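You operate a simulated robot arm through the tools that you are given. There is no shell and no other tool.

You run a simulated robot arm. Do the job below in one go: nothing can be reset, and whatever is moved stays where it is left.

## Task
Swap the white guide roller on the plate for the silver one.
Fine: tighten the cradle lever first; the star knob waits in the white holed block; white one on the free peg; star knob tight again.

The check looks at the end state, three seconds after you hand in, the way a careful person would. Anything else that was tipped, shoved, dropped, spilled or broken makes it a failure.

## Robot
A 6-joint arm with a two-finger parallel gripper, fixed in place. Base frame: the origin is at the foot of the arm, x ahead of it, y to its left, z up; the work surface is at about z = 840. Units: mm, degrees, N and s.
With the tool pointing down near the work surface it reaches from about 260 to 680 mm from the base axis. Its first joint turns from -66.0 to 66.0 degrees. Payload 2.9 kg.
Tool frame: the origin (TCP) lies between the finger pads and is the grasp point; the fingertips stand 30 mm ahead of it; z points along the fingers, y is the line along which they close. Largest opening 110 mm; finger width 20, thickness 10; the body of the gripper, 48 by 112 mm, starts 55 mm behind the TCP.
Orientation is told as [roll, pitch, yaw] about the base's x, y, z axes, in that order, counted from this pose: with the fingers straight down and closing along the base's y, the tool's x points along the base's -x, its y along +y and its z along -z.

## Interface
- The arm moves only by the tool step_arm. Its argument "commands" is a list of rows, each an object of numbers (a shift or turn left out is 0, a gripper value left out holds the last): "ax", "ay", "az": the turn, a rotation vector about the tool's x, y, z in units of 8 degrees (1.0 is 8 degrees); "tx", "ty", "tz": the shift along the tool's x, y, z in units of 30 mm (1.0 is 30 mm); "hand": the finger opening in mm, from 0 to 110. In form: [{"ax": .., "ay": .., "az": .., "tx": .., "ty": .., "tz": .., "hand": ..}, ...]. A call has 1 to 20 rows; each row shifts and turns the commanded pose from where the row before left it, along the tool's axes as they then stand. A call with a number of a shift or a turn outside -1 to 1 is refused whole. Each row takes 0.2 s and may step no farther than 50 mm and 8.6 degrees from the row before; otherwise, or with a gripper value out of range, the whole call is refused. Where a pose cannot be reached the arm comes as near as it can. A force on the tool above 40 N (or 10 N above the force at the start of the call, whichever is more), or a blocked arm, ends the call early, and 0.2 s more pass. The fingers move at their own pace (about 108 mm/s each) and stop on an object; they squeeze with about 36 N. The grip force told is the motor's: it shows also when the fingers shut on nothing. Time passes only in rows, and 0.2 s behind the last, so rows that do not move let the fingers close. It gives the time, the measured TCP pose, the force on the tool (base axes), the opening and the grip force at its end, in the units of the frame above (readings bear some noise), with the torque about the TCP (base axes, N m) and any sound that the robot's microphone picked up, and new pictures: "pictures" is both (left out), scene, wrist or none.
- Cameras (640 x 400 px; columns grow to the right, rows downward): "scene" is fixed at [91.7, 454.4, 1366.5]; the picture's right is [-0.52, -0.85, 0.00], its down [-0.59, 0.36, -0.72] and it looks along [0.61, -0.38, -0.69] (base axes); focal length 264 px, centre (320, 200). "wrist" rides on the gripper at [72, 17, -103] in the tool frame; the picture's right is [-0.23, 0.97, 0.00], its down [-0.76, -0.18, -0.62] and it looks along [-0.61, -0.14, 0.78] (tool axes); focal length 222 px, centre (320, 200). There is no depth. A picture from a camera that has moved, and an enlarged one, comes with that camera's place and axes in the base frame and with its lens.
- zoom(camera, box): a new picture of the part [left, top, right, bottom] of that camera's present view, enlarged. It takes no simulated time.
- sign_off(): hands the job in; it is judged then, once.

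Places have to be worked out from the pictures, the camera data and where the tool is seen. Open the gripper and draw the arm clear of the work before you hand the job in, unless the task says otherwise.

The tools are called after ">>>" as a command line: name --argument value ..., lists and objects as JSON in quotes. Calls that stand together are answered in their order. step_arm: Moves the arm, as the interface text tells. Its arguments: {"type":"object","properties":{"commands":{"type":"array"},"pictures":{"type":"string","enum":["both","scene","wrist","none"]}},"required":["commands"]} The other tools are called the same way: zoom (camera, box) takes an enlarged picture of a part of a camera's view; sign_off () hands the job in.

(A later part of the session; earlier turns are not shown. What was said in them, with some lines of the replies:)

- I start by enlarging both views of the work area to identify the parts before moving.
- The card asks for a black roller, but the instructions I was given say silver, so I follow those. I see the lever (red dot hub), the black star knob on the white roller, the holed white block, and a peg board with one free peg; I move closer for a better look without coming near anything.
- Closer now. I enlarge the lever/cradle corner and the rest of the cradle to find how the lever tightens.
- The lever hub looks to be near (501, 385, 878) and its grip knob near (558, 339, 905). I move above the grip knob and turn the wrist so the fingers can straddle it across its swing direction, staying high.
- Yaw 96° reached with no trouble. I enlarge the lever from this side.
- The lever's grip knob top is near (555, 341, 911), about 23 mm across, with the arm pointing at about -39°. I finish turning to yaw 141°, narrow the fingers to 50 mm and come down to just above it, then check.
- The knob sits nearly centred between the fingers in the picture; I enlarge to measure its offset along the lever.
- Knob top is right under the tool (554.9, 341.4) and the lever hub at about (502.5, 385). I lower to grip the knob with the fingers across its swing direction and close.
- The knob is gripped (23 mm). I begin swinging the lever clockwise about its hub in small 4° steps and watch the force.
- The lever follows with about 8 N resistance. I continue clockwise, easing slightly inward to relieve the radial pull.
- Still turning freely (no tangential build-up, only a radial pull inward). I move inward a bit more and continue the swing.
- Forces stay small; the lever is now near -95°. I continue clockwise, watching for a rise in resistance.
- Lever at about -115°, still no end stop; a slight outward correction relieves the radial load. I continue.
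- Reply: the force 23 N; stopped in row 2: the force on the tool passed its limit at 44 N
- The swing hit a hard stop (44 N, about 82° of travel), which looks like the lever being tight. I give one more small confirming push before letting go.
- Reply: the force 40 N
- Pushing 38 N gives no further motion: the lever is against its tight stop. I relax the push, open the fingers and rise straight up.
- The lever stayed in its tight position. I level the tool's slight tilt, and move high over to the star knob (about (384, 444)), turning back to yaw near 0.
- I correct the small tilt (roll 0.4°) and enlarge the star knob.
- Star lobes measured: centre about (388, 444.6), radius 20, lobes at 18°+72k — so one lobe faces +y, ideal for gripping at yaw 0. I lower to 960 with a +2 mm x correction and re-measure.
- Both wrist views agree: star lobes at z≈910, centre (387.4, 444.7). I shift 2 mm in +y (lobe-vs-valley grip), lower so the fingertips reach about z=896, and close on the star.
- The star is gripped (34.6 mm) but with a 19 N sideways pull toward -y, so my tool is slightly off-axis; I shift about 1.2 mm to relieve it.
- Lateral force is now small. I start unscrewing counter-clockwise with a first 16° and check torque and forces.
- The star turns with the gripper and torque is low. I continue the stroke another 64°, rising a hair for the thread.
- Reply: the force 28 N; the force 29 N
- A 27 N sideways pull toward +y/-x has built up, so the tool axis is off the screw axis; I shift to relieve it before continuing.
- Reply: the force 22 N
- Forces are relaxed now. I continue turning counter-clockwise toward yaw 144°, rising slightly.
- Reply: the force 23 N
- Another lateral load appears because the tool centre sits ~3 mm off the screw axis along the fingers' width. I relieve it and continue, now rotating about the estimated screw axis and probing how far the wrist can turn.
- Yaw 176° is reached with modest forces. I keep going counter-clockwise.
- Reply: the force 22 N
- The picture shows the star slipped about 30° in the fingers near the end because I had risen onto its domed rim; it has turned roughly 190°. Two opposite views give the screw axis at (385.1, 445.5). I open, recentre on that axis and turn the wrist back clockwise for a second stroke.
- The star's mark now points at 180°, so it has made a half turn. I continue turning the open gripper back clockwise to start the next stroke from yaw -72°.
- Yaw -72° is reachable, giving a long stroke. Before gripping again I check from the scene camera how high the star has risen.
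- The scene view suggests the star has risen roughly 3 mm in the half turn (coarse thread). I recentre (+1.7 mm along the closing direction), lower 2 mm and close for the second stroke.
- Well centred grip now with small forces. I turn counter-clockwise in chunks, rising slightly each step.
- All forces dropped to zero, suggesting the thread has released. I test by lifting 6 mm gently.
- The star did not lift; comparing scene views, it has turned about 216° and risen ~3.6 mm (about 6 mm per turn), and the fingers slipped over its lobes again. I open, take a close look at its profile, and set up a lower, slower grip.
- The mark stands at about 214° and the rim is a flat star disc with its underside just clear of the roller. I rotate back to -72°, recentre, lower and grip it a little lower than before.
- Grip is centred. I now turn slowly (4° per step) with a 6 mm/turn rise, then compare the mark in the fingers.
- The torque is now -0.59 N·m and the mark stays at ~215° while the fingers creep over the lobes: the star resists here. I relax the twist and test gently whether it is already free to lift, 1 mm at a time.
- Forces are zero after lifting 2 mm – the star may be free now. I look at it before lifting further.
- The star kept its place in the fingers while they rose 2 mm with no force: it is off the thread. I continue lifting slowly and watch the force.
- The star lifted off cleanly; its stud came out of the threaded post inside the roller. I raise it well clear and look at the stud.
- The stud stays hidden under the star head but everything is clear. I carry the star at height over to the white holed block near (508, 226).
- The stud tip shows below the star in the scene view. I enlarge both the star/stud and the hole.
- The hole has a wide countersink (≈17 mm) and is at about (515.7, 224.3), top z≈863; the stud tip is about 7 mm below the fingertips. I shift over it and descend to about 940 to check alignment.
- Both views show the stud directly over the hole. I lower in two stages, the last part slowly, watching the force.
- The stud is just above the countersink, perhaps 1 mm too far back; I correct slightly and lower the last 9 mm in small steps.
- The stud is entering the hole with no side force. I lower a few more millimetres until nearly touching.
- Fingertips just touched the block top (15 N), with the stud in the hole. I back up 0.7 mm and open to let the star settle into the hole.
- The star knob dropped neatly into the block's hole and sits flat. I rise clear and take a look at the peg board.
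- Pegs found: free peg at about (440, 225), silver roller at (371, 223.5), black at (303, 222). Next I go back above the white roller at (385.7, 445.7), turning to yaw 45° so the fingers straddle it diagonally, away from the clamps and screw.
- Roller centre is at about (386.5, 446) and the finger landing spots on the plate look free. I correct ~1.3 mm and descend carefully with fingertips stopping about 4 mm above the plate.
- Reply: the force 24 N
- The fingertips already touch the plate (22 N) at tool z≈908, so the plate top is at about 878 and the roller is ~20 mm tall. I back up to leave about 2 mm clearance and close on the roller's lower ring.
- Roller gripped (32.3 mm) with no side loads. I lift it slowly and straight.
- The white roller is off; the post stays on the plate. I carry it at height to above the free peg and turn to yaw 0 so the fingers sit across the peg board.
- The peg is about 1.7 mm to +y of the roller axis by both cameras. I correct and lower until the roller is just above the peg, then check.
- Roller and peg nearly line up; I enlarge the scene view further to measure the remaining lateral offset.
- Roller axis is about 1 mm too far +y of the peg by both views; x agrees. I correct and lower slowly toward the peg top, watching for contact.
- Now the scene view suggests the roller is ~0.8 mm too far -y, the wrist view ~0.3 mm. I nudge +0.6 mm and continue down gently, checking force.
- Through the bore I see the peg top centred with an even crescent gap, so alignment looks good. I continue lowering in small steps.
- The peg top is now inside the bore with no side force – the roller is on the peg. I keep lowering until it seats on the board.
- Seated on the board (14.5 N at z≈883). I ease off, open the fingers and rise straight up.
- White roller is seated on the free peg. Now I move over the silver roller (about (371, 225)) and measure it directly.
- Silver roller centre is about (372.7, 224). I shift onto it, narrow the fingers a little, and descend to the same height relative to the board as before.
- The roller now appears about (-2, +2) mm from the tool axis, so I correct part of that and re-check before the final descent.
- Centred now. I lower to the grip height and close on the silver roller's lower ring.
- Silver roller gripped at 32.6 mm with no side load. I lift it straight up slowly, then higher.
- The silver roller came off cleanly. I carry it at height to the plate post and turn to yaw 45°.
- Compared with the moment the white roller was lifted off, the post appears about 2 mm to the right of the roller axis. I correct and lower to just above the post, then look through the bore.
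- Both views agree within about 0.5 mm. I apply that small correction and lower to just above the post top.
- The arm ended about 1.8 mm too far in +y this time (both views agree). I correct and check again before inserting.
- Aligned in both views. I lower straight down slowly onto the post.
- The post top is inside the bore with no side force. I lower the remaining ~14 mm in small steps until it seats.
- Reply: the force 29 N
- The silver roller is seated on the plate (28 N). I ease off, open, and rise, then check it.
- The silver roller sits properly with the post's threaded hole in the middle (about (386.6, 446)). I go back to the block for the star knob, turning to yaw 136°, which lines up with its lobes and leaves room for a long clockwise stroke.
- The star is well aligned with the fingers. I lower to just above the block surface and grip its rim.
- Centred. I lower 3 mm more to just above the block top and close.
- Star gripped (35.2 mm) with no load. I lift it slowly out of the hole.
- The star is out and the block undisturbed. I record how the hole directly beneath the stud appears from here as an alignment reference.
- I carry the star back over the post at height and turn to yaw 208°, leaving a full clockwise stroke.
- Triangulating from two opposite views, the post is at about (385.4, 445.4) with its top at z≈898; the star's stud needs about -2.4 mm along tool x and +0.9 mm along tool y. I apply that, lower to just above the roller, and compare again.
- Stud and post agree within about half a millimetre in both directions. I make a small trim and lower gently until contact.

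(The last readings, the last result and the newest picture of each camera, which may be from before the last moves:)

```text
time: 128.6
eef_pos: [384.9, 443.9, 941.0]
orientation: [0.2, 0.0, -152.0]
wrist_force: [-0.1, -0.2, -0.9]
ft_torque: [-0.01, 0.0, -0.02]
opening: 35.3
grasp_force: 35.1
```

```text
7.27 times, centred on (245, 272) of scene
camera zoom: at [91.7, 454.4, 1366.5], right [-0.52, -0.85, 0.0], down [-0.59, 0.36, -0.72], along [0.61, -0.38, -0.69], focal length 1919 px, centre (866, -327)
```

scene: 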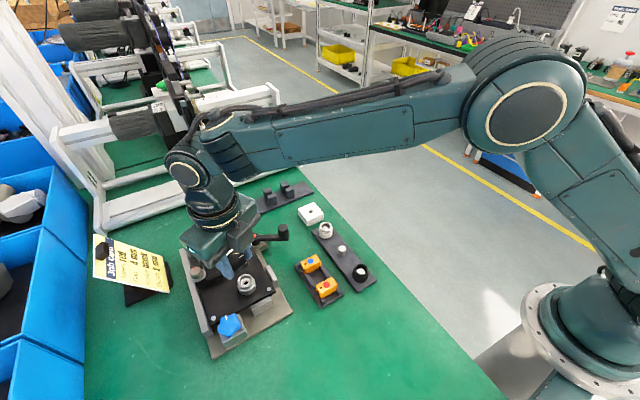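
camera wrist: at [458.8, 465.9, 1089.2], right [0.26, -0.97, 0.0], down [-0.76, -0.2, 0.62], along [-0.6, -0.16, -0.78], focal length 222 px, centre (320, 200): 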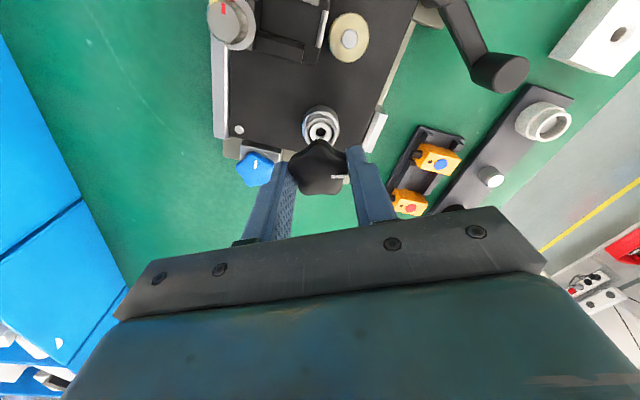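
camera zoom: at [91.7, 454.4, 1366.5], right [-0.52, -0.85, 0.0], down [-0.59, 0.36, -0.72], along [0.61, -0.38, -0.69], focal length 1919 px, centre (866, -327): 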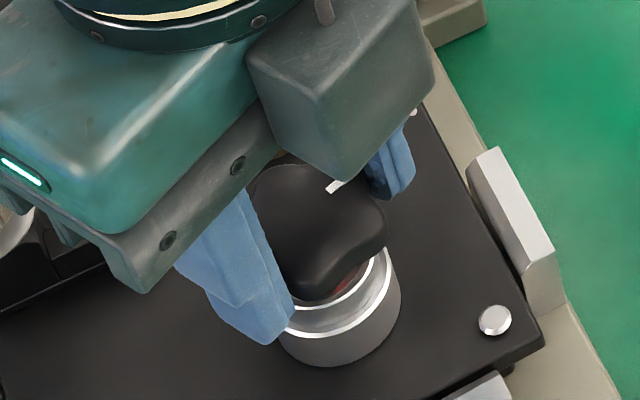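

The two views disagree slightly; I enlarge further to judge the stud-to-post alignment before committing.

>>> zoom --camera "scene" --box '[234, 262, 260, 292]'

>>> zoom --camera "wrist" --box '[280, 110, 360, 200]'

```text
13.33 times, centred on (247, 277) of scene
camera zoom: at [91.7, 454.4, 1366.5], right [-0.52, -0.85, 0.0], down [-0.59, 0.36, -0.72], along [0.61, -0.38, -0.69], focal length 3518 px, centre (1293, -827)
```

zoom: 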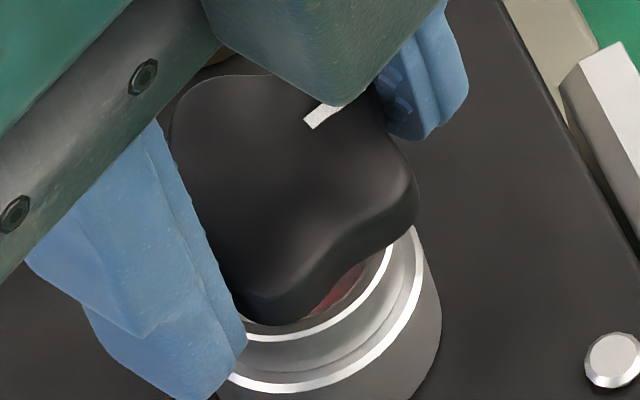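

```text
4.44 times, centred on (320, 155) of wrist
camera zoom: at [457.1, 463.4, 1044.5], right [0.26, -0.97, 0.0], down [-0.76, -0.2, 0.62], along [-0.6, -0.16, -0.78], focal length 987 px, centre (320, 400)
```

zoom: 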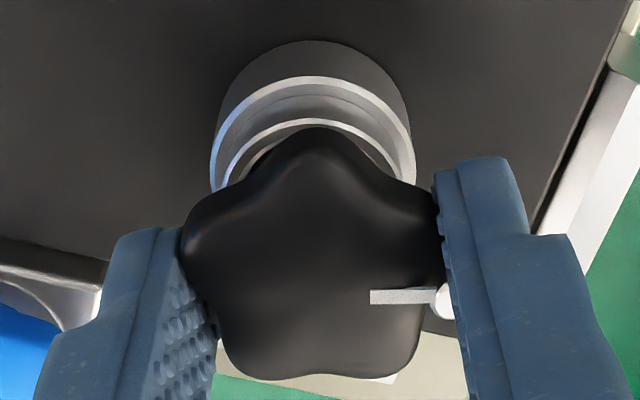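

Both views agree the stud should shift about 1 mm along -tool y. I apply that and continue down slowly, feeling for contact.

>>> step_arm --commands '[{"tx": -0.008, "ty": -0.032}, {"tz": 0.05}, {}]' --pictures "none"

>>> step_arm --commands '[{"tz": 0.05}, {}]' --pictures "none"

>>> zoom --camera "wrist" --box '[280, 110, 360, 200]'

>>> zoom --camera "scene" --box '[234, 262, 260, 292]'

```text
time: 129.4
eef_pos: [384.5, 445.6, 940.5]
orientation: [0.1, 0.1, -152.0]
wrist_force: [-0.2, -1.1, -1.1]
ft_torque: [0.02, -0.01, 0.01]
opening: 35.4
grasp_force: 35.6
```

```text
time: 130.0
eef_pos: [385.4, 445.1, 938.5]
orientation: [0.1, 0.1, -152.0]
wrist_force: [2.6, 1.6, -3.3]
ft_torque: [0.15, -0.04, 0.03]
opening: 35.4
grasp_force: 35.6
```

```text
4.44 times, centred on (320, 155) of wrist
camera zoom: at [456.7, 464.2, 1041.1], right [0.26, -0.97, 0.0], down [-0.76, -0.2, 0.62], along [-0.6, -0.16, -0.78], focal length 987 px, centre (320, 400)
```

zoom: 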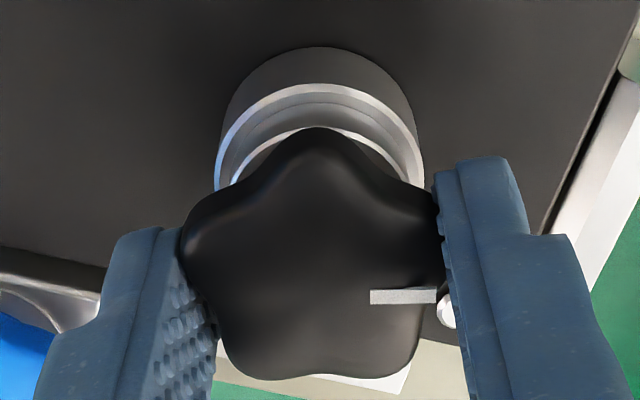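

```text
13.33 times, centred on (247, 277) of scene
camera zoom: at [91.8, 454.5, 1366.5], right [-0.52, -0.85, 0.0], down [-0.59, 0.36, -0.72], along [0.61, -0.38, -0.69], focal length 3518 px, centre (1293, -827)
```

zoom: 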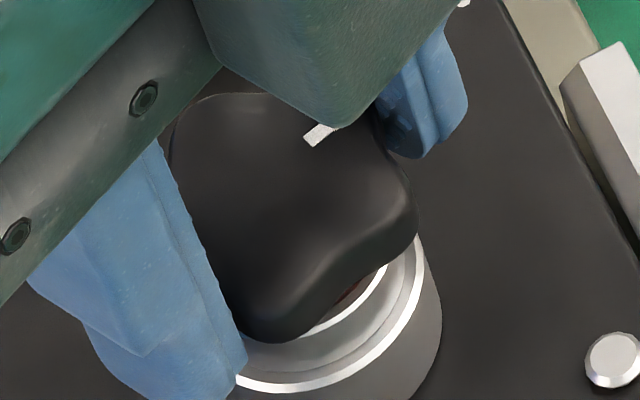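

Roller and star are now aligned in the wrist view, and there is a light contact. I begin turning clockwise with a matching slow down-feed to catch the thread.

>>> step_arm --commands '[{"tz": 0.03}, {"az": 0.5, "tz": 0.004}, {"az": 0.5, "tz": 0.004}, {"az": 0.5, "tz": 0.004}, {"az": 0.5, "tz": 0.004}, {}]' --pictures "none"

>>> zoom --camera "wrist" --box '[280, 110, 360, 200]'

```text
time: 131.4
eef_pos: [384.1, 445.0, 937.0]
orientation: [-0.1, 0.3, -168.0]
wrist_force: [8.1, 6.3, 0.3]
ft_torque: [0.1, -0.14, 0.02]
opening: 35.2
grasp_force: 35.8
```

```text
4.44 times, centred on (320, 155) of wrist
camera zoom: at [458.8, 443.6, 1040.3], right [-0.02, -1.0, 0.0], down [-0.78, 0.01, 0.62], along [-0.62, 0.01, -0.78], focal length 987 px, centre (320, 400)
```

zoom: 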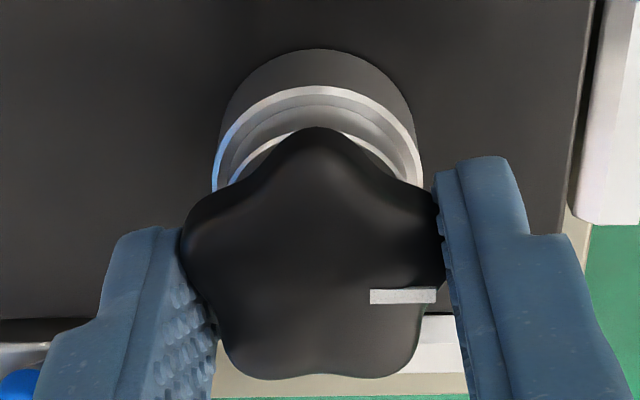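

The stud is captured (side force 10 N shows it is located in the hole). I relieve the side load and continue clockwise with down-feed.

>>> step_arm --commands '[{"tx": 0.038, "ty": -0.018}, {"az": 0.5, "tz": 0.003}, {"az": 0.5, "tz": 0.003}, {"az": 0.5, "tz": 0.003}, {"az": 0.5, "tz": 0.003}, {"az": 0.5, "tz": 0.003}, {"az": 0.5, "tz": 0.003}, {}]' --pictures "none"

>>> zoom --camera "wrist" --box '[280, 110, 360, 200]'

>>> zoom --camera "scene" --box '[225, 255, 270, 300]'

```text
time: 133.2
eef_pos: [383.7, 444.6, 935.5]
orientation: [0.0, 0.1, 168.0]
wrist_force: [-4.6, 2.5, 0.9]
ft_torque: [0.06, 0.18, 0.01]
opening: 35.5
grasp_force: 35.9
```

```text
4.44 times, centred on (320, 155) of wrist
camera zoom: at [452.1, 414.1, 1039.3], right [-0.42, -0.91, 0.0], down [-0.71, 0.33, 0.62], along [-0.56, 0.26, -0.78], focal length 987 px, centre (320, 400)
```

zoom: 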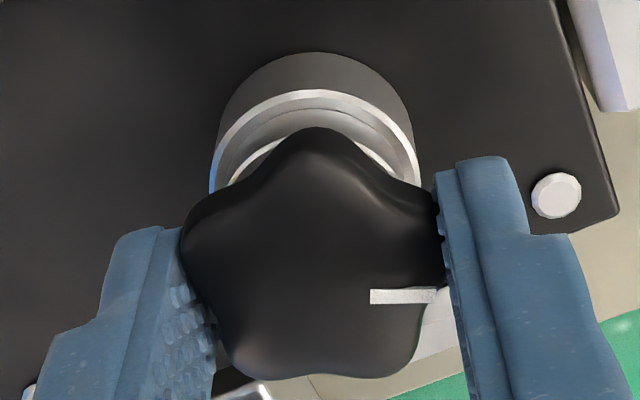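

```text
8.89 times, centred on (248, 278) of scene
camera zoom: at [91.6, 454.4, 1366.5], right [-0.52, -0.85, 0.0], down [-0.59, 0.36, -0.72], along [0.61, -0.38, -0.69], focal length 2346 px, centre (964, -489)
```

zoom: 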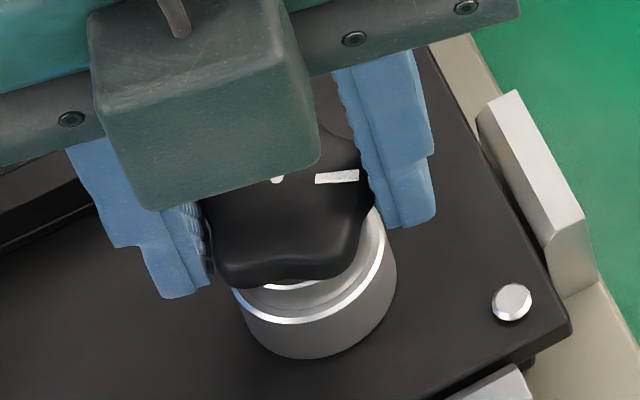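

Small forces and the star still fixed in the fingers. I continue clockwise with down-feed.

>>> step_arm --commands '[{"tx": -0.01, "az": 0.5, "tz": 0.003}, {"az": 0.5, "tz": 0.003}, {"az": 0.5, "tz": 0.003}, {"az": 0.5, "tz": 0.003}, {"az": 0.5, "tz": 0.003}, {"az": 0.5, "tz": 0.003}, {"az": 0.5, "tz": 0.003}, {"az": 0.5, "tz": 0.003}, {"az": 0.5, "tz": 0.003}, {"az": 0.5, "tz": 0.003}, {}]' --pictures "none"

>>> zoom --camera "wrist" --box '[280, 110, 360, 200]'

>>> zoom --camera "scene" --box '[225, 255, 270, 300]'

```text
time: 135.6
eef_pos: [386.2, 445.6, 936.3]
orientation: [0.0, 0.1, 128.0]
wrist_force: [-1.0, 7.6, -0.5]
ft_torque: [0.2, 0.0, 0.0]
opening: 35.1
grasp_force: 36.4
```

```text
4.44 times, centred on (320, 155) of wrist
camera zoom: at [416.4, 378.6, 1038.5], right [-0.91, -0.42, 0.0], down [-0.33, 0.71, 0.62], along [-0.26, 0.57, -0.78], focal length 987 px, centre (320, 400)
```

zoom: 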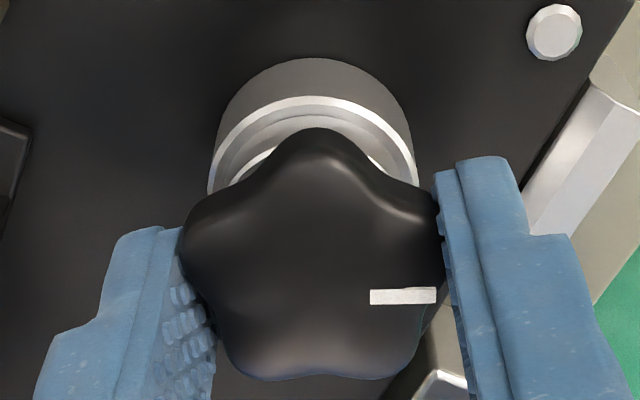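

```text
8.89 times, centred on (248, 278) of scene
camera zoom: at [91.7, 454.6, 1366.5], right [-0.52, -0.85, 0.0], down [-0.59, 0.36, -0.72], along [0.61, -0.38, -0.69], focal length 2346 px, centre (964, -489)
```

zoom: 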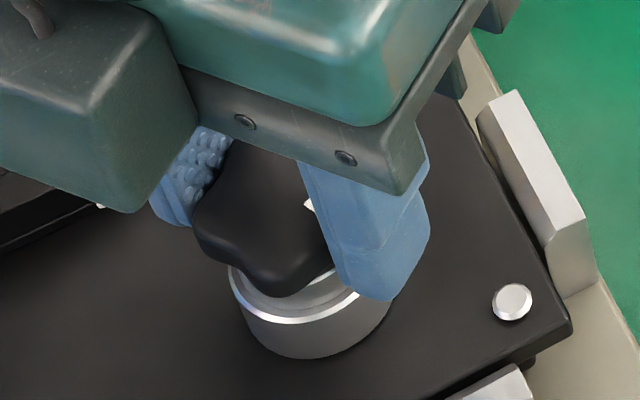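

Still smooth. I relieve the small side force and continue turning clockwise.

>>> step_arm --commands '[{"tx": -0.02, "ty": -0.016, "az": 0.5, "tz": 0.004}, {"az": 0.5, "tz": 0.004}, {"az": 0.5, "tz": 0.004}, {"az": 0.5, "tz": 0.004}, {"az": 0.5, "tz": 0.004}, {"az": 0.5, "tz": 0.004}, {"az": 0.5, "tz": 0.004}, {"az": 0.5, "tz": 0.004}, {"az": 0.5, "tz": 0.004}, {"az": 0.5, "tz": 0.004}, {}]' --pictures "none"

>>> zoom --camera "wrist" --box '[280, 110, 360, 200]'

>>> zoom --camera "scene" --box '[225, 255, 270, 300]'

```text
time: 138.0
eef_pos: [385.4, 445.3, 934.2]
orientation: [-0.2, 0.0, 87.8]
wrist_force: [7.6, -6.0, -0.3]
ft_torque: [-0.28, -0.16, 0.0]
opening: 35.1
grasp_force: 36.0
```

```text
4.44 times, centred on (320, 155) of wrist
camera zoom: at [366.0, 374.6, 1037.3], right [-0.96, 0.26, 0.0], down [0.21, 0.75, 0.62], along [0.17, 0.6, -0.78], focal length 987 px, centre (320, 400)
```

zoom: 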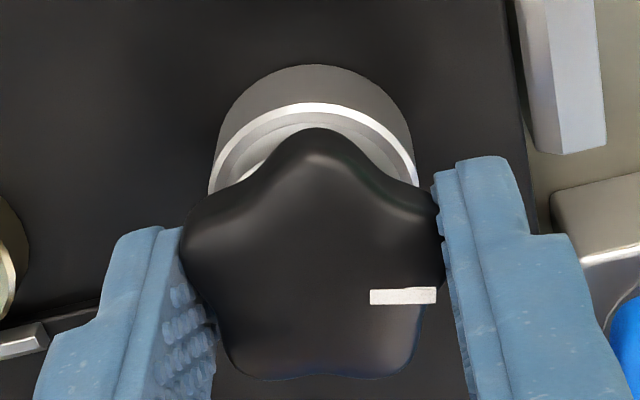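

```text
8.89 times, centred on (248, 278) of scene
camera zoom: at [91.9, 454.2, 1366.6], right [-0.52, -0.85, 0.0], down [-0.59, 0.36, -0.72], along [0.61, -0.38, -0.69], focal length 2346 px, centre (964, -489)
```

zoom: 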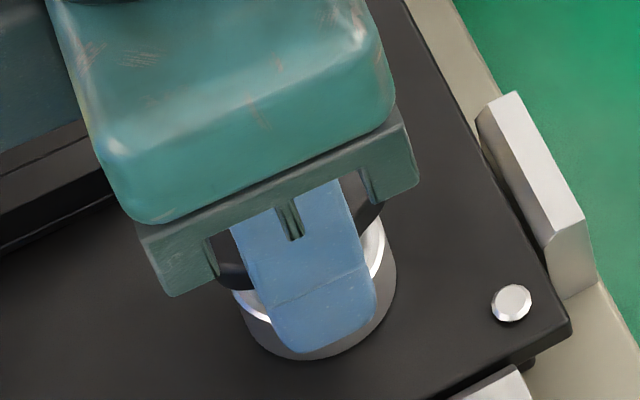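

Turning well (120° so far) and the star is approaching the roller. I continue.

>>> step_arm --commands '[{"tx": 0.018, "ty": -0.022, "az": 0.5, "tz": 0.004}, {"az": 0.5, "tz": 0.004}, {"az": 0.5, "tz": 0.004}, {"az": 0.5, "tz": 0.004}, {"az": 0.5, "tz": 0.004}, {"az": 0.5, "tz": 0.004}, {"az": 0.5, "tz": 0.004}, {"az": 0.5, "tz": 0.004}, {"az": 0.5, "tz": 0.004}, {"az": 0.5, "tz": 0.004}, {}]' --pictures "none"

>>> zoom --camera "wrist" --box '[280, 110, 360, 200]'

>>> zoom --camera "scene" --box '[225, 255, 270, 300]'

```text
time: 140.4
eef_pos: [386.6, 445.8, 933.7]
orientation: [-0.1, 0.0, 48.0]
wrist_force: [0.4, -7.4, 0.4]
ft_torque: [-0.22, 0.06, 0.03]
opening: 35.2
grasp_force: 36.4
```

```text
4.44 times, centred on (320, 155) of wrist
camera zoom: at [325.2, 403.7, 1036.1], right [-0.57, 0.82, 0.0], down [0.64, 0.45, 0.62], along [0.51, 0.35, -0.78], focal length 987 px, centre (320, 400)
```

zoom: 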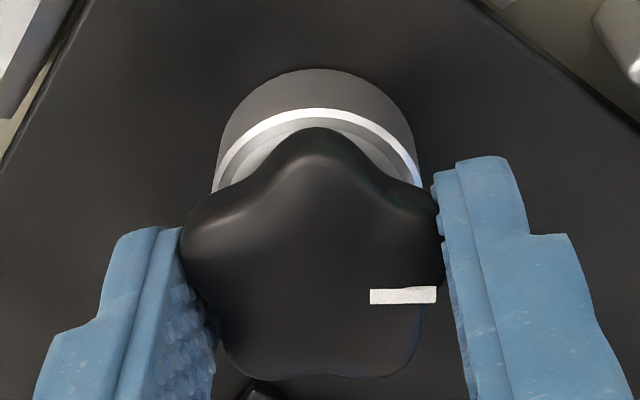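

```text
8.89 times, centred on (248, 278) of scene
camera zoom: at [91.7, 454.2, 1366.6], right [-0.52, -0.85, 0.0], down [-0.59, 0.36, -0.72], along [0.61, -0.38, -0.69], focal length 2346 px, centre (964, -489)
```

zoom: 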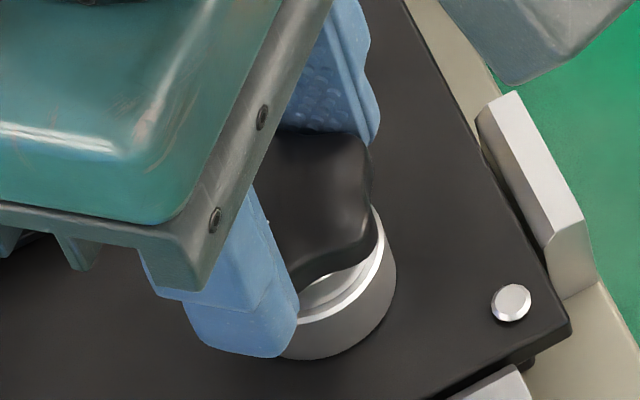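

160° in and still low torque; I continue, watching for the torque to build up.

>>> step_arm --commands '[{"tx": 0.017, "ty": -0.016, "az": 0.5, "tz": 0.004}, {"az": 0.5, "tz": 0.004}, {"az": 0.5, "tz": 0.004}, {"az": 0.5, "tz": 0.004}, {"az": 0.5, "tz": 0.004}, {"az": 0.5, "tz": 0.004}, {"az": 0.5, "tz": 0.004}, {"az": 0.5, "tz": 0.004}, {}]' --pictures "none"

>>> zoom --camera "wrist" --box '[280, 110, 360, 200]'

>>> zoom --camera "scene" --box '[225, 255, 270, 300]'

```text
time: 142.4
eef_pos: [385.5, 445.3, 932.0]
orientation: [0.0, 0.0, 15.9]
wrist_force: [-2.1, -1.9, -0.3]
ft_torque: [-0.02, 0.14, 0.47]
opening: 35.2
grasp_force: 36.5
```

```text
4.44 times, centred on (320, 155) of wrist
camera zoom: at [311.2, 441.8, 1035.5], right [-0.05, 1.0, 0.0], down [0.78, 0.04, 0.62], along [0.62, 0.03, -0.78], focal length 987 px, centre (320, 400)
```

zoom: 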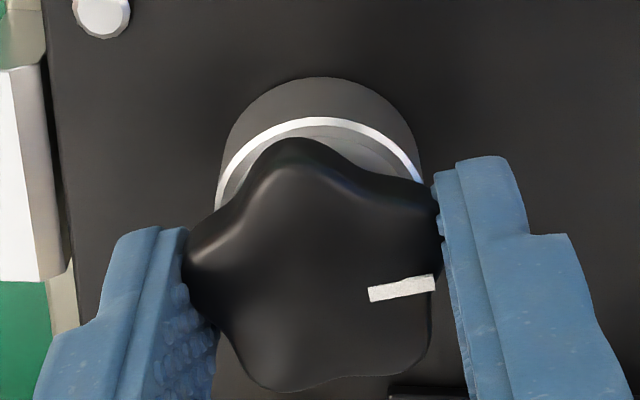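

```text
8.89 times, centred on (248, 278) of scene
camera zoom: at [91.7, 454.3, 1366.6], right [-0.52, -0.85, 0.0], down [-0.59, 0.36, -0.72], along [0.61, -0.38, -0.69], focal length 2346 px, centre (964, -489)
```

zoom: 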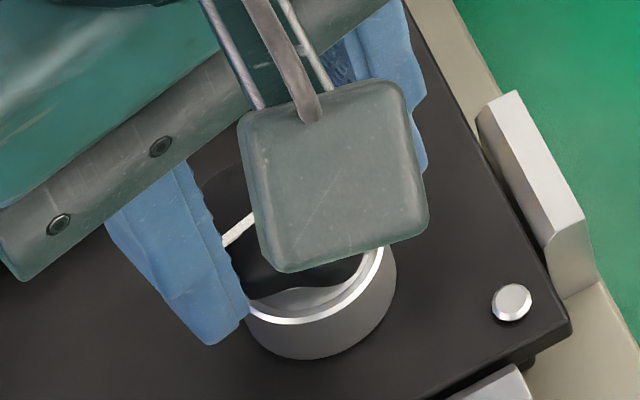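

Torque has risen to 0.47 N·m and the star just began to yield in the fingers: it is seating. I turn a bit further to press it tighter and compare the mark's absolute angle.

>>> step_arm --commands '[{"az": 0.4}, {"az": 0.4}, {}]' --pictures "none"

>>> zoom --camera "wrist" --box '[280, 110, 360, 200]'

```text
time: 143.2
eef_pos: [385.9, 443.9, 934.4]
orientation: [0.1, -0.2, 9.5]
wrist_force: [3.6, 4.4, -0.9]
ft_torque: [0.14, -0.12, 0.51]
opening: 35.3
grasp_force: 35.9
```

```text
4.44 times, centred on (320, 155) of wrist
camera zoom: at [311.4, 449.9, 1035.6], right [0.06, 1.0, 0.0], down [0.78, -0.05, 0.63], along [0.62, -0.04, -0.78], focal length 987 px, centre (320, 400)
```

zoom: 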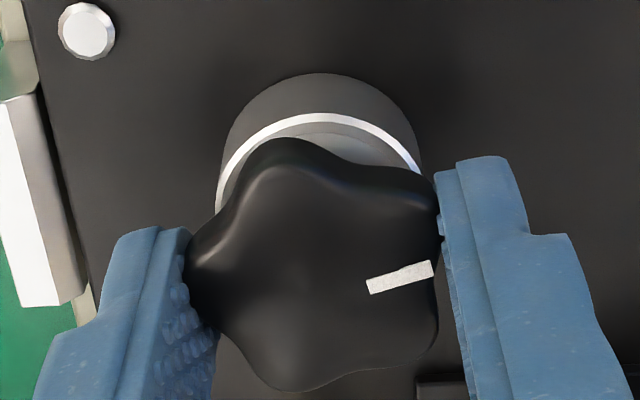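

The star barely moves now (mark ~105°) at 0.5 N·m. I regrip it squarely on the lobes, a little lower, to apply a firmer final twist.

>>> step_arm --commands '[{"hand": 56}, {}, {}, {"az": -1}, {"az": -1}, {"az": -0.9}, {"tz": 0.1}, {}, {"hand": 28}, {}, {}, {}]' --pictures "none"

>>> zoom --camera "wrist" --box '[280, 110, 360, 200]'

>>> zoom --camera "scene" --box '[215, 260, 275, 305]'

```text
time: 145.8
eef_pos: [384.8, 445.6, 930.2]
orientation: [-0.1, -0.1, 32.9]
wrist_force: [1.3, -0.6, 0.0]
ft_torque: [-0.02, -0.01, 0.0]
opening: 35.4
grasp_force: 35.9
```

```text
4.44 times, centred on (320, 155) of wrist
camera zoom: at [315.3, 420.2, 1032.4], right [-0.34, 0.94, 0.0], down [0.74, 0.26, 0.62], along [0.59, 0.21, -0.78], focal length 987 px, centre (320, 400)
```

zoom: 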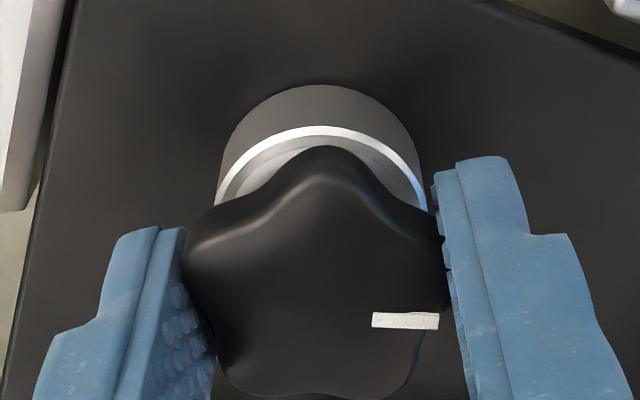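

```text
8.89 times, centred on (245, 282) of scene
camera zoom: at [91.7, 454.3, 1366.6], right [-0.52, -0.85, 0.0], down [-0.59, 0.36, -0.72], along [0.61, -0.38, -0.69], focal length 2346 px, centre (987, -533)
```

zoom: 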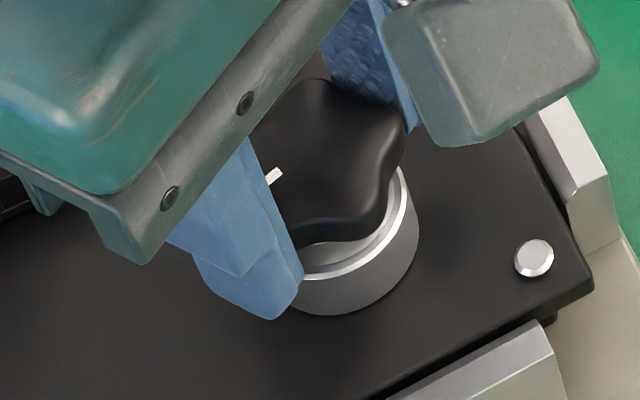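

The star's height in the scene view matches the original tight state (within ~1 mm). Now a firm final clockwise twist.

>>> step_arm --commands '[{"az": 0.4}, {"az": 0.4}, {}]' --pictures "none"

>>> step_arm --commands '[{"az": 0.4}, {"az": 0.4}, {}]' --pictures "none"

>>> zoom --camera "wrist" --box '[280, 110, 360, 200]'

```text
time: 146.6
eef_pos: [386.0, 444.5, 930.3]
orientation: [-0.2, -0.1, 26.4]
wrist_force: [2.8, -2.8, 0.6]
ft_torque: [-0.02, -0.05, 0.61]
opening: 35.3
grasp_force: 36.7
```

```text
time: 147.4
eef_pos: [387.0, 444.6, 929.7]
orientation: [-0.2, 0.0, 20.0]
wrist_force: [0.4, -2.0, -0.2]
ft_torque: [-0.04, 0.08, 0.45]
opening: 35.3
grasp_force: 35.5
```

```text
4.44 times, centred on (320, 155) of wrist
camera zoom: at [311.8, 436.7, 1032.6], right [-0.12, 0.99, 0.0], down [0.78, 0.09, 0.62], along [0.62, 0.07, -0.78], focal length 987 px, centre (320, 400)
```

zoom: 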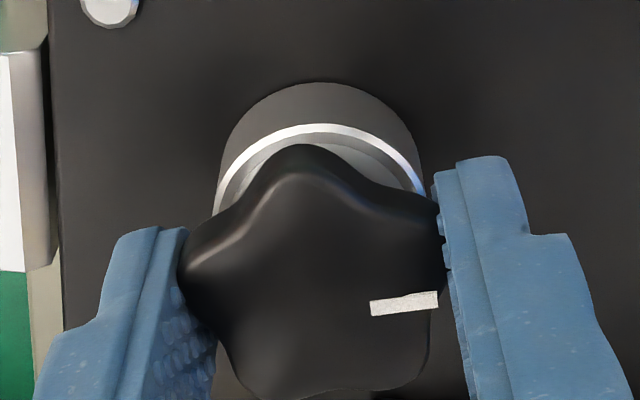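

At 0.6 N·m the star does not move any more (mark stays at ~110°): it is tight. I open, rise clear and inspect the result.

>>> step_arm --commands '[{"az": -0.4}, {"hand": 60}, {}, {}, {"tz": -0.5}, {"tz": -0.9}, {"tz": -1}, {"tz": -1}, {}]' --pictures "both"

>>> zoom --camera "scene" --box '[215, 260, 275, 305]'

>>> zoom --camera "wrist" --box '[270, 60, 370, 160]'

```text
time: 149.4
eef_pos: [385.3, 443.2, 1032.2]
orientation: [-0.1, 0.0, 23.1]
wrist_force: [0.2, -0.3, 0.3]
ft_torque: [0.0, -0.03, -0.03]
opening: 60.0
grasp_force: 0.0
camera wrist: at [311.5, 432.1, 1135.5], right [-0.17, 0.98, 0.0], down [0.77, 0.14, 0.62], along [0.61, 0.11, -0.78], focal length 222 px, centre (320, 200)
```

scene: 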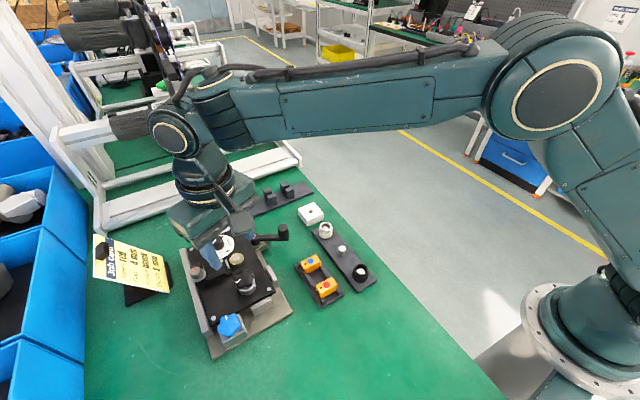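
wrist: 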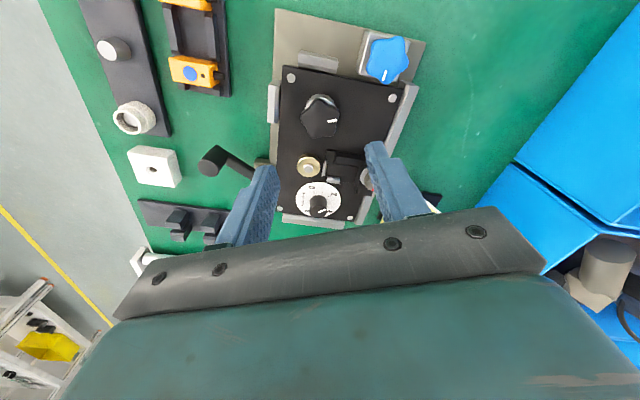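

```text
8.89 times, centred on (245, 282) of scene
camera zoom: at [91.7, 454.4, 1366.5], right [-0.52, -0.85, 0.0], down [-0.59, 0.36, -0.72], along [0.61, -0.38, -0.69], focal length 2346 px, centre (987, -533)
```

zoom: 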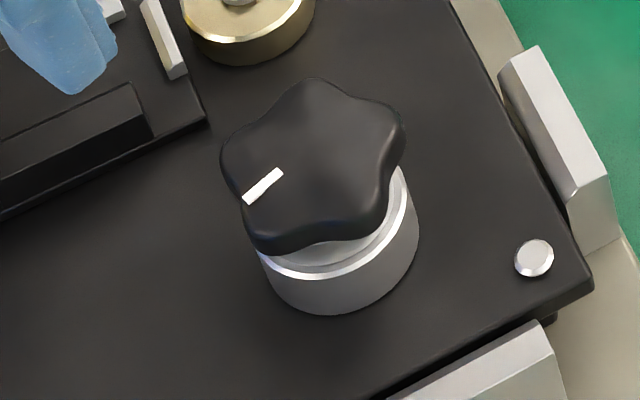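

```text
4.00 times, centred on (320, 110) of wrist
camera zoom: at [311.5, 432.1, 1135.5], right [-0.17, 0.98, 0.0], down [0.77, 0.14, 0.62], along [0.61, 0.11, -0.78], focal length 888 px, centre (320, 560)
```

zoom: 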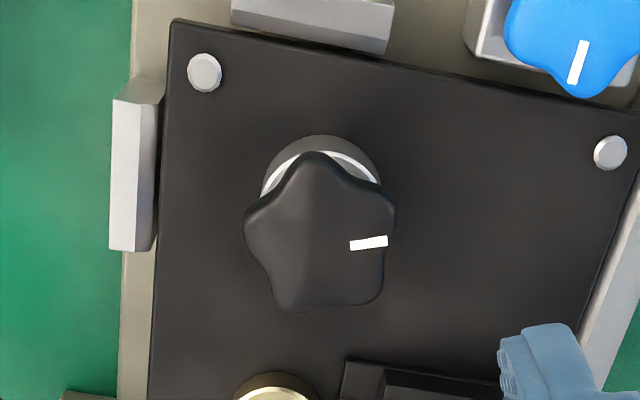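

The silver roller is clamped under the star, no red band showing, and the star's height matches the original. I check the lever, the pegs and the block before retreating.

>>> zoom --camera "scene" --box '[160, 200, 300, 350]'

>>> zoom --camera "scene" --box '[240, 180, 390, 310]'

>>> zoom --camera "scene" --box '[232, 268, 260, 296]'

```text
2.67 times, centred on (230, 275) of scene
camera zoom: at [91.7, 454.4, 1366.5], right [-0.52, -0.85, 0.0], down [-0.59, 0.36, -0.72], along [0.61, -0.38, -0.69], focal length 704 px, centre (560, 0)
```

zoom: 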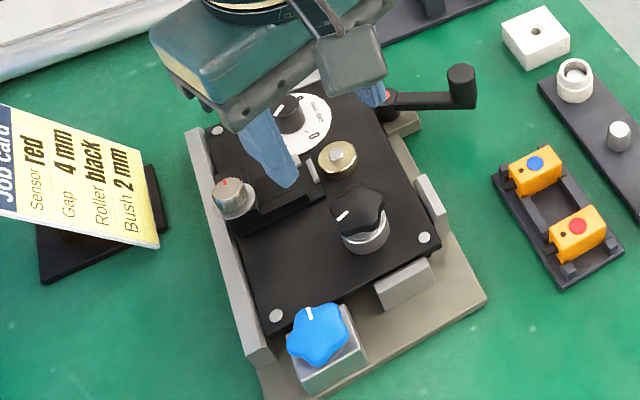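

```text
3.08 times, centred on (315, 245) of scene
camera zoom: at [91.7, 454.4, 1366.5], right [-0.52, -0.85, 0.0], down [-0.59, 0.36, -0.72], along [0.61, -0.38, -0.69], focal length 812 px, centre (335, 62)
```

zoom: 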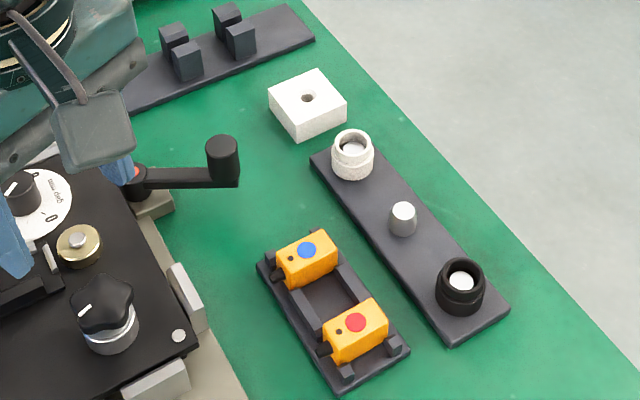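

```text
14.29 times, centred on (246, 282) of scene
camera zoom: at [91.7, 454.4, 1366.5], right [-0.52, -0.85, 0.0], down [-0.59, 0.36, -0.72], along [0.61, -0.38, -0.69], focal length 3770 px, centre (1377, -971)
```

zoom: 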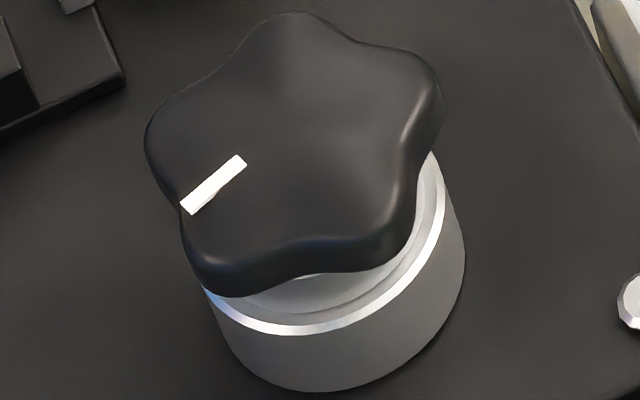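

Everything is in order: lever tight, star on the silver roller, white roller on the formerly free peg, block empty and undisturbed. I raise the arm and draw it back clear of the work with the gripper open.

>>> step_arm --commands '[{"tz": -1}, {"tz": -1}, {"tz": -1}, {"tz": -1}, {"tx": 0.6376, "ty": -0.8283}, {"tx": 0.6376, "ty": -0.8283}, {"tx": 0.6376, "ty": -0.8283}, {"tx": 0.6376, "ty": -0.8283}, {"tx": 0.6376, "ty": -0.8283}, {"tx": 0.6376, "ty": -0.8283}, {"tx": 0.6376, "ty": -0.8283}, {"tx": 0.6376, "ty": -0.8283}, {"az": 1, "hand": 110}, {"az": 1}, {"az": 0.88}, {}, {}]' --pictures "both"

>>> zoom --camera "scene" --box '[160, 170, 400, 360]'

>>> zoom --camera "scene" --box '[225, 195, 295, 260]'

```text
time: 153.0
eef_pos: [321.8, 202.4, 1151.3]
orientation: [0.0, -0.1, 0.1]
wrist_force: [-1.0, -0.6, -0.8]
ft_torque: [-0.01, 0.0, 0.0]
opening: 110.1
grasp_force: 0.0
camera wrist: at [249.9, 219.3, 1254.8], right [0.23, 0.97, 0.0], down [0.76, -0.18, 0.62], along [0.61, -0.14, -0.78], focal length 222 px, centre (320, 200)
```

scene: 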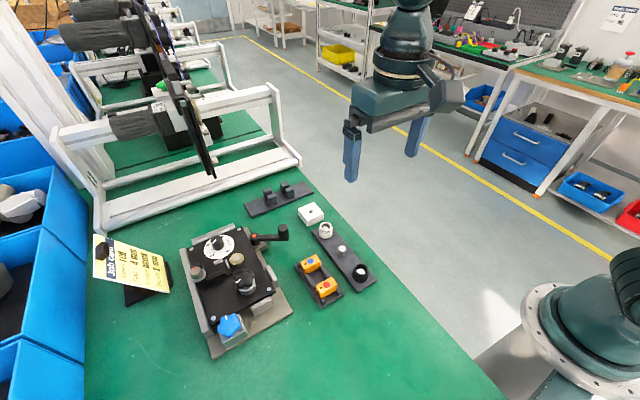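
wrist: 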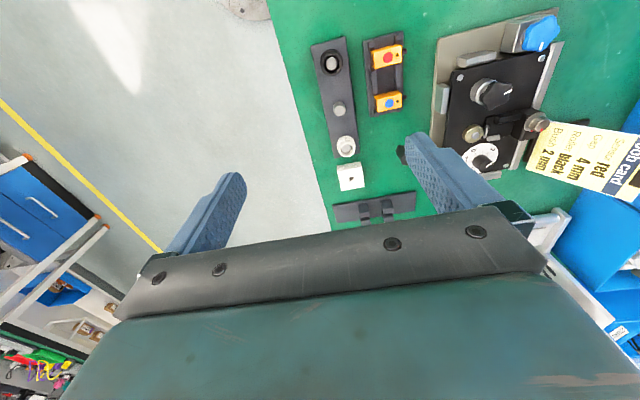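

```text
2.11 times, centred on (280, 265) of scene
camera zoom: at [91.7, 454.4, 1366.5], right [-0.52, -0.85, 0.0], down [-0.59, 0.36, -0.72], along [0.61, -0.38, -0.69], focal length 556 px, centre (404, 63)
```

zoom: 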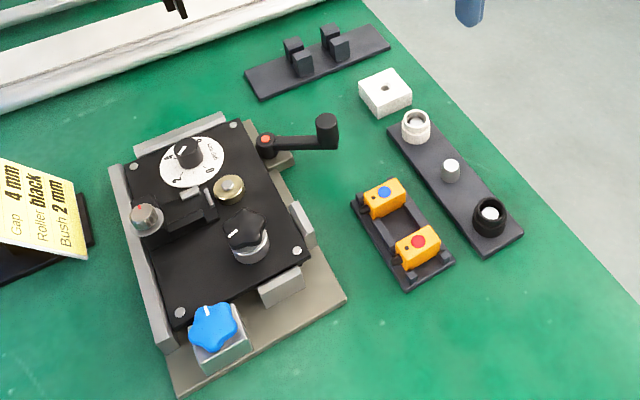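

```text
6.15 times, centred on (260, 228) of scene
camera zoom: at [91.7, 454.4, 1366.5], right [-0.52, -0.85, 0.0], down [-0.59, 0.36, -0.72], along [0.61, -0.38, -0.69], focal length 1624 px, centre (689, 31)
```

zoom: 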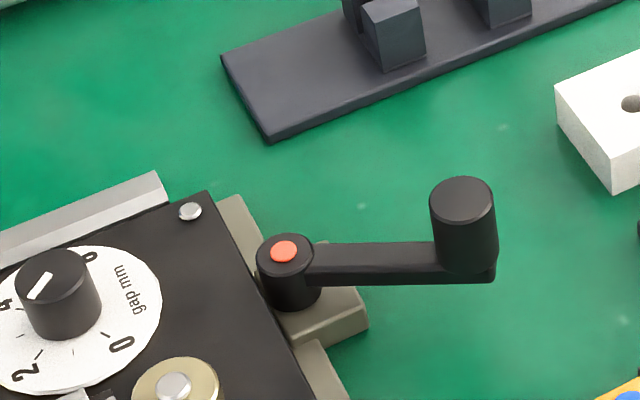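

The final view shows the lever against its clockwise stop, the silver roller clamped under the star knob, and the white roller on the formerly free peg. The dial, sensors, block and blue knob look unchanged, and the arm is clear with the gripper open, so I hand the job in.

>>> sign_off

```text
The job is handed in.
```

The silver guide roller is now on the plate in place of the white one, and I've handed the job in. I don't have the check's verdict.

- **Cradle lever:** I turned it clockwise about 82° to a hard stop before touching anything else. A further push of roughly 38 N did not move it.
- **Star knob:** I unscrewed it and parked it in the white holed block while the rollers were swapped. It slipped in the fingers a few times while being unscrewed, but it came off cleanly.
- **White roller:** it is seated on the peg that was free.
- **Silver roller:** it is seated on the plate post, with the star knob screwed back down on it. At 0.6 N·m, about the most the gripper could apply, the knob no longer turned. Its height matches the original to within about 1 mm.

The job card on the bench asks for a black roller. I followed your instruction and fitted the silver one.

The sensors, dial, blue knob and holed block look unchanged in the final view. The arm is drawn back with the gripper open.
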